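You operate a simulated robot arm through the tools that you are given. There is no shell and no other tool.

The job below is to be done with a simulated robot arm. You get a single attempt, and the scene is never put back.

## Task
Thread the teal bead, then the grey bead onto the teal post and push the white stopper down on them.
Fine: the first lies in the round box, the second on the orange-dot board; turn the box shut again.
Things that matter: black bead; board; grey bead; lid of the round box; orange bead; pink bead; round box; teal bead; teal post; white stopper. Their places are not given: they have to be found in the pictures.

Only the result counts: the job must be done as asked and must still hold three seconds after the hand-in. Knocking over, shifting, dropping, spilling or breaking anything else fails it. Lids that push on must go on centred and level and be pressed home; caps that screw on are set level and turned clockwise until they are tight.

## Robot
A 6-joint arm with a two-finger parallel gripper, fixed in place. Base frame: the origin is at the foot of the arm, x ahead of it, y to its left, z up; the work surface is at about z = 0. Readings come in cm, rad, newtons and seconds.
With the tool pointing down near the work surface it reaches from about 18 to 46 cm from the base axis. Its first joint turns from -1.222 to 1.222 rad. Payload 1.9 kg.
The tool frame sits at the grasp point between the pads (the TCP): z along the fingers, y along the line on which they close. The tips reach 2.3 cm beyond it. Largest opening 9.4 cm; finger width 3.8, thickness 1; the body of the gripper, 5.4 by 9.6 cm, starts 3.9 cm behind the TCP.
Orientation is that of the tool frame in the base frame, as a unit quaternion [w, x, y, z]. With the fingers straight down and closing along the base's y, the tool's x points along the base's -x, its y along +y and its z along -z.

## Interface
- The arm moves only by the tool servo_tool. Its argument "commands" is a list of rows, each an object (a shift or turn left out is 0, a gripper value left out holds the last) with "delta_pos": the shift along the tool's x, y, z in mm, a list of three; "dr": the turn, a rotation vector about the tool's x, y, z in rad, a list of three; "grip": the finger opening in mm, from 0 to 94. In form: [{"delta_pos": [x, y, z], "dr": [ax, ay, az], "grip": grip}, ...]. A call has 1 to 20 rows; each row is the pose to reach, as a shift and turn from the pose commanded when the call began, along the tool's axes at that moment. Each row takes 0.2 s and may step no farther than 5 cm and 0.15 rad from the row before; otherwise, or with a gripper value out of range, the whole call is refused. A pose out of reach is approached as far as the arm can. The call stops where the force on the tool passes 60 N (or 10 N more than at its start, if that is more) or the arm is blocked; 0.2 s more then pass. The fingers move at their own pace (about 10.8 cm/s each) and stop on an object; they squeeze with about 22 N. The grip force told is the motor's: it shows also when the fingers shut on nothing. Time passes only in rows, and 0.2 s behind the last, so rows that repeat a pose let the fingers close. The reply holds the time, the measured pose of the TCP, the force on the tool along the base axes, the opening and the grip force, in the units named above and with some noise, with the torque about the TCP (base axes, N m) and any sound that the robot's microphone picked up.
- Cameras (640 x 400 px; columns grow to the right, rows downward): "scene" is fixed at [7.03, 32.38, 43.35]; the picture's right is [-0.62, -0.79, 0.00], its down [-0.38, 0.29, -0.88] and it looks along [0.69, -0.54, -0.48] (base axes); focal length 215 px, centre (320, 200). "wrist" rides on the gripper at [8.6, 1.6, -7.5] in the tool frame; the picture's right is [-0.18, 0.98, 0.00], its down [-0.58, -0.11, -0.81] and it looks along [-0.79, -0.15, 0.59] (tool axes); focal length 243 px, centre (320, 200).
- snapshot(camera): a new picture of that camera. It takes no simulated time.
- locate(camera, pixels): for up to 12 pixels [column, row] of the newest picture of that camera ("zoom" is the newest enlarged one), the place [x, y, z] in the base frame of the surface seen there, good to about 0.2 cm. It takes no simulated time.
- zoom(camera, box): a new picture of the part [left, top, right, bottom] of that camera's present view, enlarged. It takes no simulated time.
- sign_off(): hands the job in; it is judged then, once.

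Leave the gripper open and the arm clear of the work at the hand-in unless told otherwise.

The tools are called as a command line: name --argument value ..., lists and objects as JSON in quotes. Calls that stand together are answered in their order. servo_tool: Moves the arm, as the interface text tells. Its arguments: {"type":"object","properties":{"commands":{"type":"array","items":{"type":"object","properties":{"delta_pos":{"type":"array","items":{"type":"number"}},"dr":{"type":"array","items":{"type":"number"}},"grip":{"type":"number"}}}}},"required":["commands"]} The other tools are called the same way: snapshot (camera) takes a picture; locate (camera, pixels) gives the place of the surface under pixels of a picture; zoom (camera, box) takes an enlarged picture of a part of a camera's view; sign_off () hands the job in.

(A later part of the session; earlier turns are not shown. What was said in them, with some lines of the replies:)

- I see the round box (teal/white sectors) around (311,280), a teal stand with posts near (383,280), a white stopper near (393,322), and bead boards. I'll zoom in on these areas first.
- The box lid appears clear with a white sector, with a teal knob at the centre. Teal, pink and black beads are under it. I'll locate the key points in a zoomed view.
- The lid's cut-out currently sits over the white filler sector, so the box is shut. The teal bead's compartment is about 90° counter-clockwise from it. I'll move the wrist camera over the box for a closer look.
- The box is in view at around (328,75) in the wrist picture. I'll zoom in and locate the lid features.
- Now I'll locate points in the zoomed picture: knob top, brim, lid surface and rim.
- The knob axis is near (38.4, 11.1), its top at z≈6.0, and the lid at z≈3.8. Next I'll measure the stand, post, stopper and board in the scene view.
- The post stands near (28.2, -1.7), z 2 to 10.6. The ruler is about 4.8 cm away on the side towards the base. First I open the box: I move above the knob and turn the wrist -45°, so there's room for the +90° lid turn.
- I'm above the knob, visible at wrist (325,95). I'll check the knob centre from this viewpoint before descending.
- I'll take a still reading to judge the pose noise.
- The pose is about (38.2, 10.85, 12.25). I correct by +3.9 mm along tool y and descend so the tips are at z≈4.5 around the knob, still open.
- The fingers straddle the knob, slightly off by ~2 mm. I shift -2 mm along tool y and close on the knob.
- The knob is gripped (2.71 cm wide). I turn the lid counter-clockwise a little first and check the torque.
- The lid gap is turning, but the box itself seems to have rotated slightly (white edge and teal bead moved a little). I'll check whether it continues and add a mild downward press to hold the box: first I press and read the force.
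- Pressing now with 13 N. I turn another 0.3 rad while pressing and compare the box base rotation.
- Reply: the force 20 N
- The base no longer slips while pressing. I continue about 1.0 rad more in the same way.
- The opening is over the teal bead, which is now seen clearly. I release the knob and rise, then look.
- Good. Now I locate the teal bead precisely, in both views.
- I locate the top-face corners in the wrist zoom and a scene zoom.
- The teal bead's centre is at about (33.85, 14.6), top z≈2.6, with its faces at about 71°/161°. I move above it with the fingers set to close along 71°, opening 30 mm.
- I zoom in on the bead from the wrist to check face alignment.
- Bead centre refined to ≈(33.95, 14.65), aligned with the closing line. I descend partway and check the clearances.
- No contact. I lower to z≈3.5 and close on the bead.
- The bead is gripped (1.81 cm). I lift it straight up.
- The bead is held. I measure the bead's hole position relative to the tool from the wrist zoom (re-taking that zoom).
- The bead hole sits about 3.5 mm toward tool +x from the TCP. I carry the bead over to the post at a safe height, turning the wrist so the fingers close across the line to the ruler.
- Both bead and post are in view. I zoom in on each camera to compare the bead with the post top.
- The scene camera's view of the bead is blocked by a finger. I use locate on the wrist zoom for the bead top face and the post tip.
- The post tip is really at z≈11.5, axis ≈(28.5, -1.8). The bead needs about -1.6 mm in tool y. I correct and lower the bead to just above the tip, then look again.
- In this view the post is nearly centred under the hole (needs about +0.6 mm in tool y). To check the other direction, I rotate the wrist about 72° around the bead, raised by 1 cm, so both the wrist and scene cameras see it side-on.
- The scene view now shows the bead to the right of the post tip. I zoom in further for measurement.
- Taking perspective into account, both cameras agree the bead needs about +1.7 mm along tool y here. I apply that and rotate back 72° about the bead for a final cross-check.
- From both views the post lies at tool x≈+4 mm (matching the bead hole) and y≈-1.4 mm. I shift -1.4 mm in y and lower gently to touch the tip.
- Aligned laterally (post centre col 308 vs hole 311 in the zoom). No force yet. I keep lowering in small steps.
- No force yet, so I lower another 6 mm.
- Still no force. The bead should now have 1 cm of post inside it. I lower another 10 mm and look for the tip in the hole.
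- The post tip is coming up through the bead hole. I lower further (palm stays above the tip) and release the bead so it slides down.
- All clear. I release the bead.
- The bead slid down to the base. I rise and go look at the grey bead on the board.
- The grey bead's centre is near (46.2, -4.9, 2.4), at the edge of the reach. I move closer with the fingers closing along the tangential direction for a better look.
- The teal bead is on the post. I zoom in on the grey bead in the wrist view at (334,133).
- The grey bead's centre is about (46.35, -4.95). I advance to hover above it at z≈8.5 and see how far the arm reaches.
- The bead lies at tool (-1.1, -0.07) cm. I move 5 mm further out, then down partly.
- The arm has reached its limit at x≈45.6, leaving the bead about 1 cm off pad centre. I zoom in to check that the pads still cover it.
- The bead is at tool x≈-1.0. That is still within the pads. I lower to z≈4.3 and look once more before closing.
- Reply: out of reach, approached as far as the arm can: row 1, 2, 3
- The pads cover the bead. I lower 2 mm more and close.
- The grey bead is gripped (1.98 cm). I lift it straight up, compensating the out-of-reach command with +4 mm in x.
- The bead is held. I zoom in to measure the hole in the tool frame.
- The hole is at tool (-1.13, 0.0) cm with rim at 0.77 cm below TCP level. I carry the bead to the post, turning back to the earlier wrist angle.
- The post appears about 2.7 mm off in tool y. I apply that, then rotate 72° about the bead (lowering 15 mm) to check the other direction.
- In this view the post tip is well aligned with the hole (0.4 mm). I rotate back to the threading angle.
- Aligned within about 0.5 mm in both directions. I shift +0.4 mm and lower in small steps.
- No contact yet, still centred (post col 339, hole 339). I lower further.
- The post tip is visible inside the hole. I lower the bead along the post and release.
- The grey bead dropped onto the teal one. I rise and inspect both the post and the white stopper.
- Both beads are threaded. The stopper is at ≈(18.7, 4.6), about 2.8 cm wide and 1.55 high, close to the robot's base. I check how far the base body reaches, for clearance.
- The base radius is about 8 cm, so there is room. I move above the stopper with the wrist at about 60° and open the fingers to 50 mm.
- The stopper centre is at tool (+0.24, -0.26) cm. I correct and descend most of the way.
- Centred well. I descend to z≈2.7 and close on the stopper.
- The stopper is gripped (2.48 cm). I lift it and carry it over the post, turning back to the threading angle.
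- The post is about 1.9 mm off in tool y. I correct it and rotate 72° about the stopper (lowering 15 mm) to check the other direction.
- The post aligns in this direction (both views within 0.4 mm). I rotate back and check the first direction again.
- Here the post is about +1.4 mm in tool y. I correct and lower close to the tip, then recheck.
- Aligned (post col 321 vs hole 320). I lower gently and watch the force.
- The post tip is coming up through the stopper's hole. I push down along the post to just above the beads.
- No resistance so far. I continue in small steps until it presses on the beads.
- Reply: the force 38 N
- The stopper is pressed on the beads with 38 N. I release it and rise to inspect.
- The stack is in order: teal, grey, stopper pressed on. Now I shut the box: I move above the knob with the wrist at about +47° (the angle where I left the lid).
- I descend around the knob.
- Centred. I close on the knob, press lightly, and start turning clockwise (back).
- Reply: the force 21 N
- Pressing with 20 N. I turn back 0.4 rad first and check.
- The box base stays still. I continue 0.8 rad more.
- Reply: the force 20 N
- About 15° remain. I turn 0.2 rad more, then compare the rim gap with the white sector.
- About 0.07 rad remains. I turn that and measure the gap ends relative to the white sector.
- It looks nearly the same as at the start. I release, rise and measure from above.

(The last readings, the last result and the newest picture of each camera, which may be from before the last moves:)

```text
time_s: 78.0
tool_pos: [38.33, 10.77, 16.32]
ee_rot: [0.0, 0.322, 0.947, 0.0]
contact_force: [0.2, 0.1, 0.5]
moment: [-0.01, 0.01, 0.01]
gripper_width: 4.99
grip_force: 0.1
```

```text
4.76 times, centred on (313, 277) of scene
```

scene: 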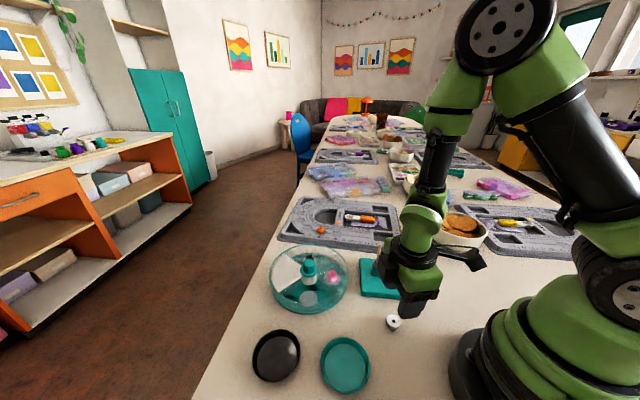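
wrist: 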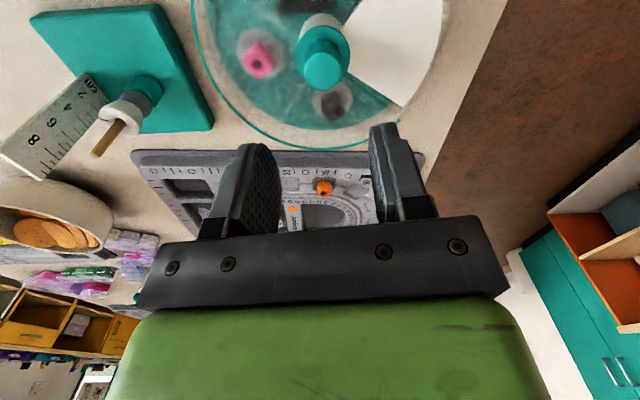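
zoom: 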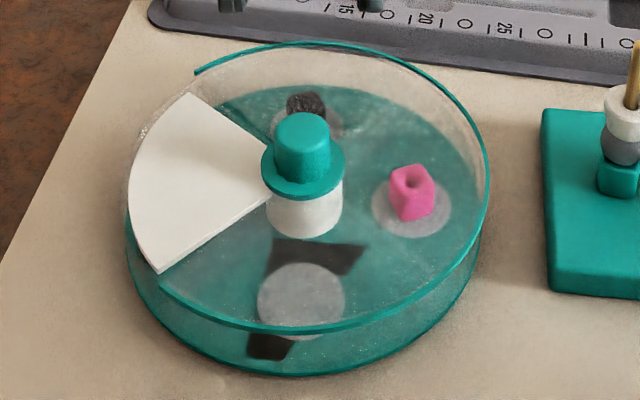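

I zoom in on both gap ends and measure their angles relative to the white sector.

zoom --camera "scene" --box '[284, 280, 314, 304]'

zoom --camera "scene" --box '[280, 240, 310, 264]'

zoom --camera "wrist" --box '[190, 0, 470, 150]'

```text
16.00 times, centred on (299, 292) of scene
```

zoom: 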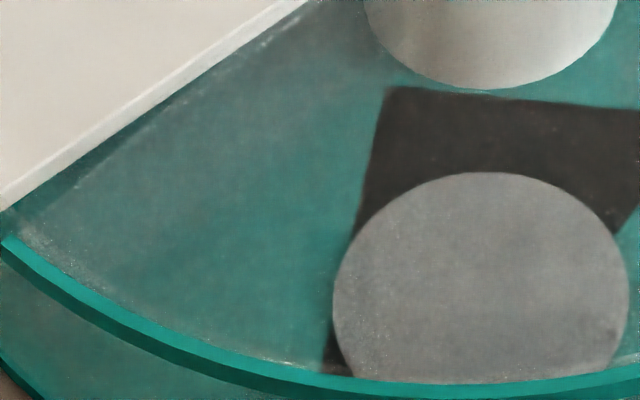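

```text
16.00 times, centred on (295, 252) of scene
```

zoom: 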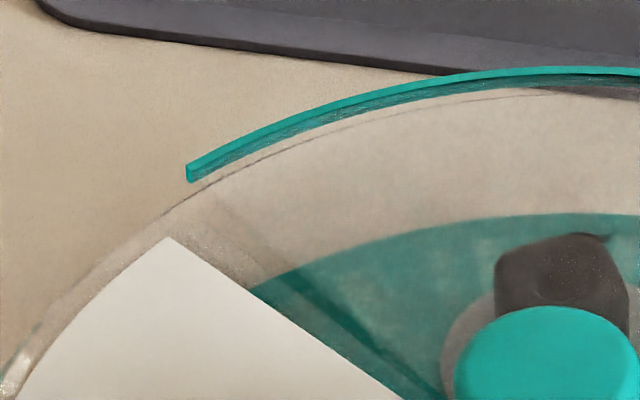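

```text
2.29 times, centred on (330, 75) of wrist
```

zoom: 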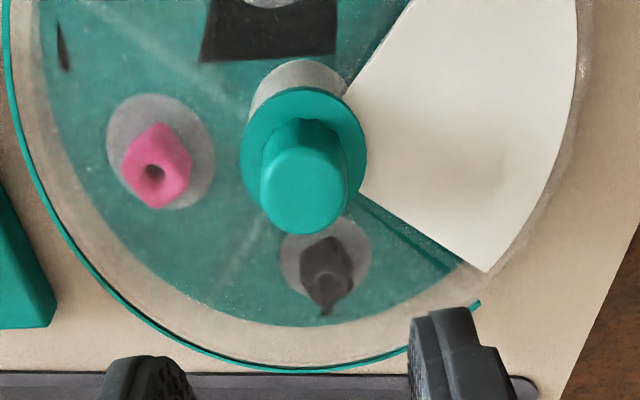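

locate --camera "scene" --pixels '[[279.8, 294.8], [287.0, 250.5], [280.2, 291.8], [286.0, 255.5], [281, 296], [289, 249.5], [300, 280.5], [298, 262]]'

locate --camera "zoom" --pixels '[[477, 303], [470, 308], [485, 270], [380, 208], [440, 246], [345, 85], [400, 20], [305, 200], [450, 245], [12, 80]]'

```text
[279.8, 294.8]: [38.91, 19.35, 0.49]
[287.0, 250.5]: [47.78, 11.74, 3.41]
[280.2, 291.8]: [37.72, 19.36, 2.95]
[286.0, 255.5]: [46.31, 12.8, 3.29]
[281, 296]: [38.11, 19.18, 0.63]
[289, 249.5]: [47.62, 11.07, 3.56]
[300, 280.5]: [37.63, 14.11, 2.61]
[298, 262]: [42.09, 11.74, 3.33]
```

```text
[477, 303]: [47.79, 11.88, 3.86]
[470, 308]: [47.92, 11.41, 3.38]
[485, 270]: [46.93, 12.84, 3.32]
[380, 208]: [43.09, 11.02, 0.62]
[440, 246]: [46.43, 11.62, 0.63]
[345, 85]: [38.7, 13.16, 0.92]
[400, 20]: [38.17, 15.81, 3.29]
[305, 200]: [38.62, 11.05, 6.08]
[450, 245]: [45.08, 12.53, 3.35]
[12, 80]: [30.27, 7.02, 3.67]
```

The gap looks the same as at the start. I verify the lower gap end's angle with a more careful locate.

zoom --camera "scene" --box '[270, 284, 290, 300]'

locate --camera "zoom" --pixels '[[310, 255], [320, 265], [335, 278], [350, 292], [300, 180], [290, 200], [270, 180], [305, 250], [380, 315], [420, 335]]'

```text
16.00 times, centred on (280, 292) of scene
```

zoom: 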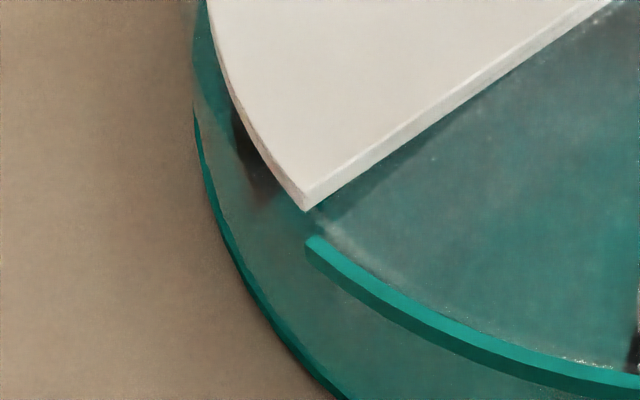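

```text
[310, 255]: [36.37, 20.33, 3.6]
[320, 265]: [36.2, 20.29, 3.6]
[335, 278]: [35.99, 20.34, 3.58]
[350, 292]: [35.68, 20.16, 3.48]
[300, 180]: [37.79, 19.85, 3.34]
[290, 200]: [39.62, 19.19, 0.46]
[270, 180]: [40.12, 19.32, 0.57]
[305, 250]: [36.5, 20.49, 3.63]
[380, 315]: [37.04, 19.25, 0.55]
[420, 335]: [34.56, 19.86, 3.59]
```

Gap centre (≈53°) matches the white sector centre (≈53.5°), so the box is shut. I raise the arm clear and take a final look.

servo_tool --commands '[{"delta_pos": [0, 0, -40], "grip": 80}, {"delta_pos": [0, 0, -80]}, {"delta_pos": [0, 0, -120]}, {"delta_pos": [0, 0, -150]}, {"delta_pos": [0, 0, -150]}]'

snapshot --camera "scene"

zoom --camera "scene" --box '[340, 225, 420, 305]'

zoom --camera "scene" --box '[365, 240, 395, 280]'

snapshot --camera "wrist"

```text
time_s: 79.2
tool_pos: [38.33, 11.01, 31.2]
ee_rot: [0.0, 0.322, 0.947, 0.001]
contact_force: [-1.2, 0.7, 0.4]
moment: [0.01, -0.02, 0.02]
gripper_width: 8.0
grip_force: 0.0
```

```text
taken
```

scene: 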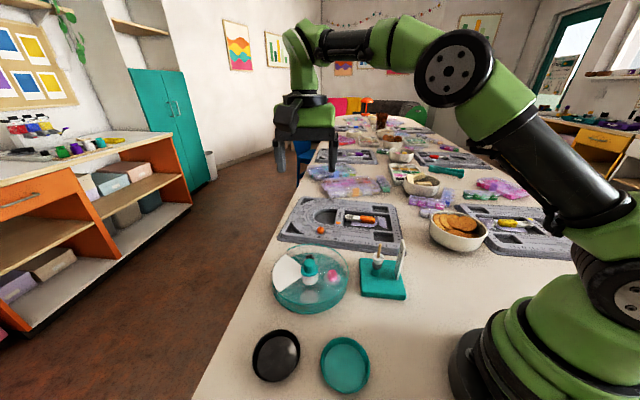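

```text
5.00 times, centred on (380, 265) of scene
```

zoom: 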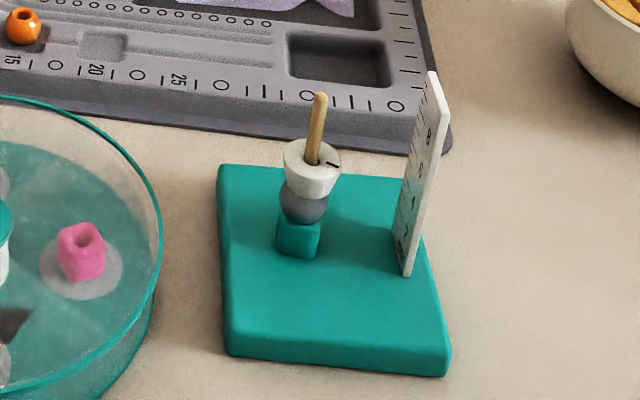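

```text
10.00 times, centred on (380, 260) of scene
```

zoom: 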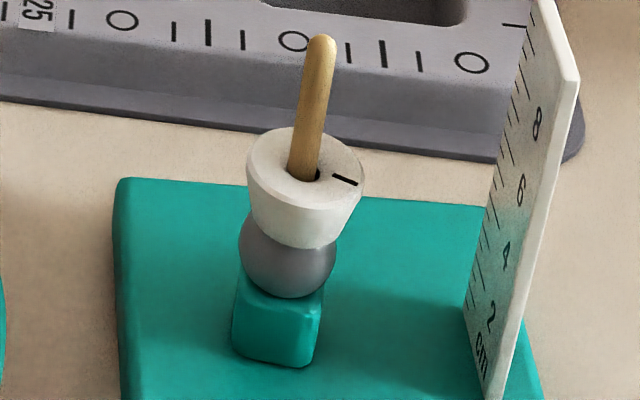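

```text
taken
```

wrist: 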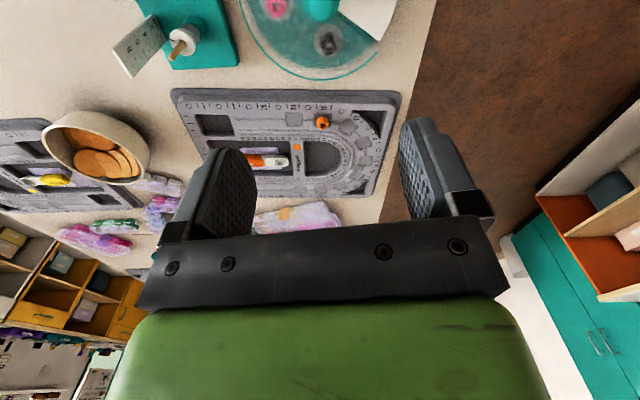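

Everything is in place: teal bead, grey bead, then the stopper seated level on the post; the box is shut, and the pink, black and orange beads are untouched. The gripper is open and clear, so I hand in.

sign_off

```text
The job is handed in.
```

The teal bead is on the teal post with the grey bead above it. The white stopper is pressed down on both and sits level. I pushed the stopper until it met firm resistance, about 38 N.

- **Round box:** It is turned shut again. The lid opening is centred over the white sector to within about 1°, as far as I could measure. While I was opening it, the whole box turned about 8° on the spot, and I left it that way.
- **Other beads:** The pink and black beads are still in the box, and the orange bead is still on the board. I saw nothing else knocked or shifted.
- **Arm:** It is raised clear of the table with the gripper open.

The job is handed in, but no verdict came back.
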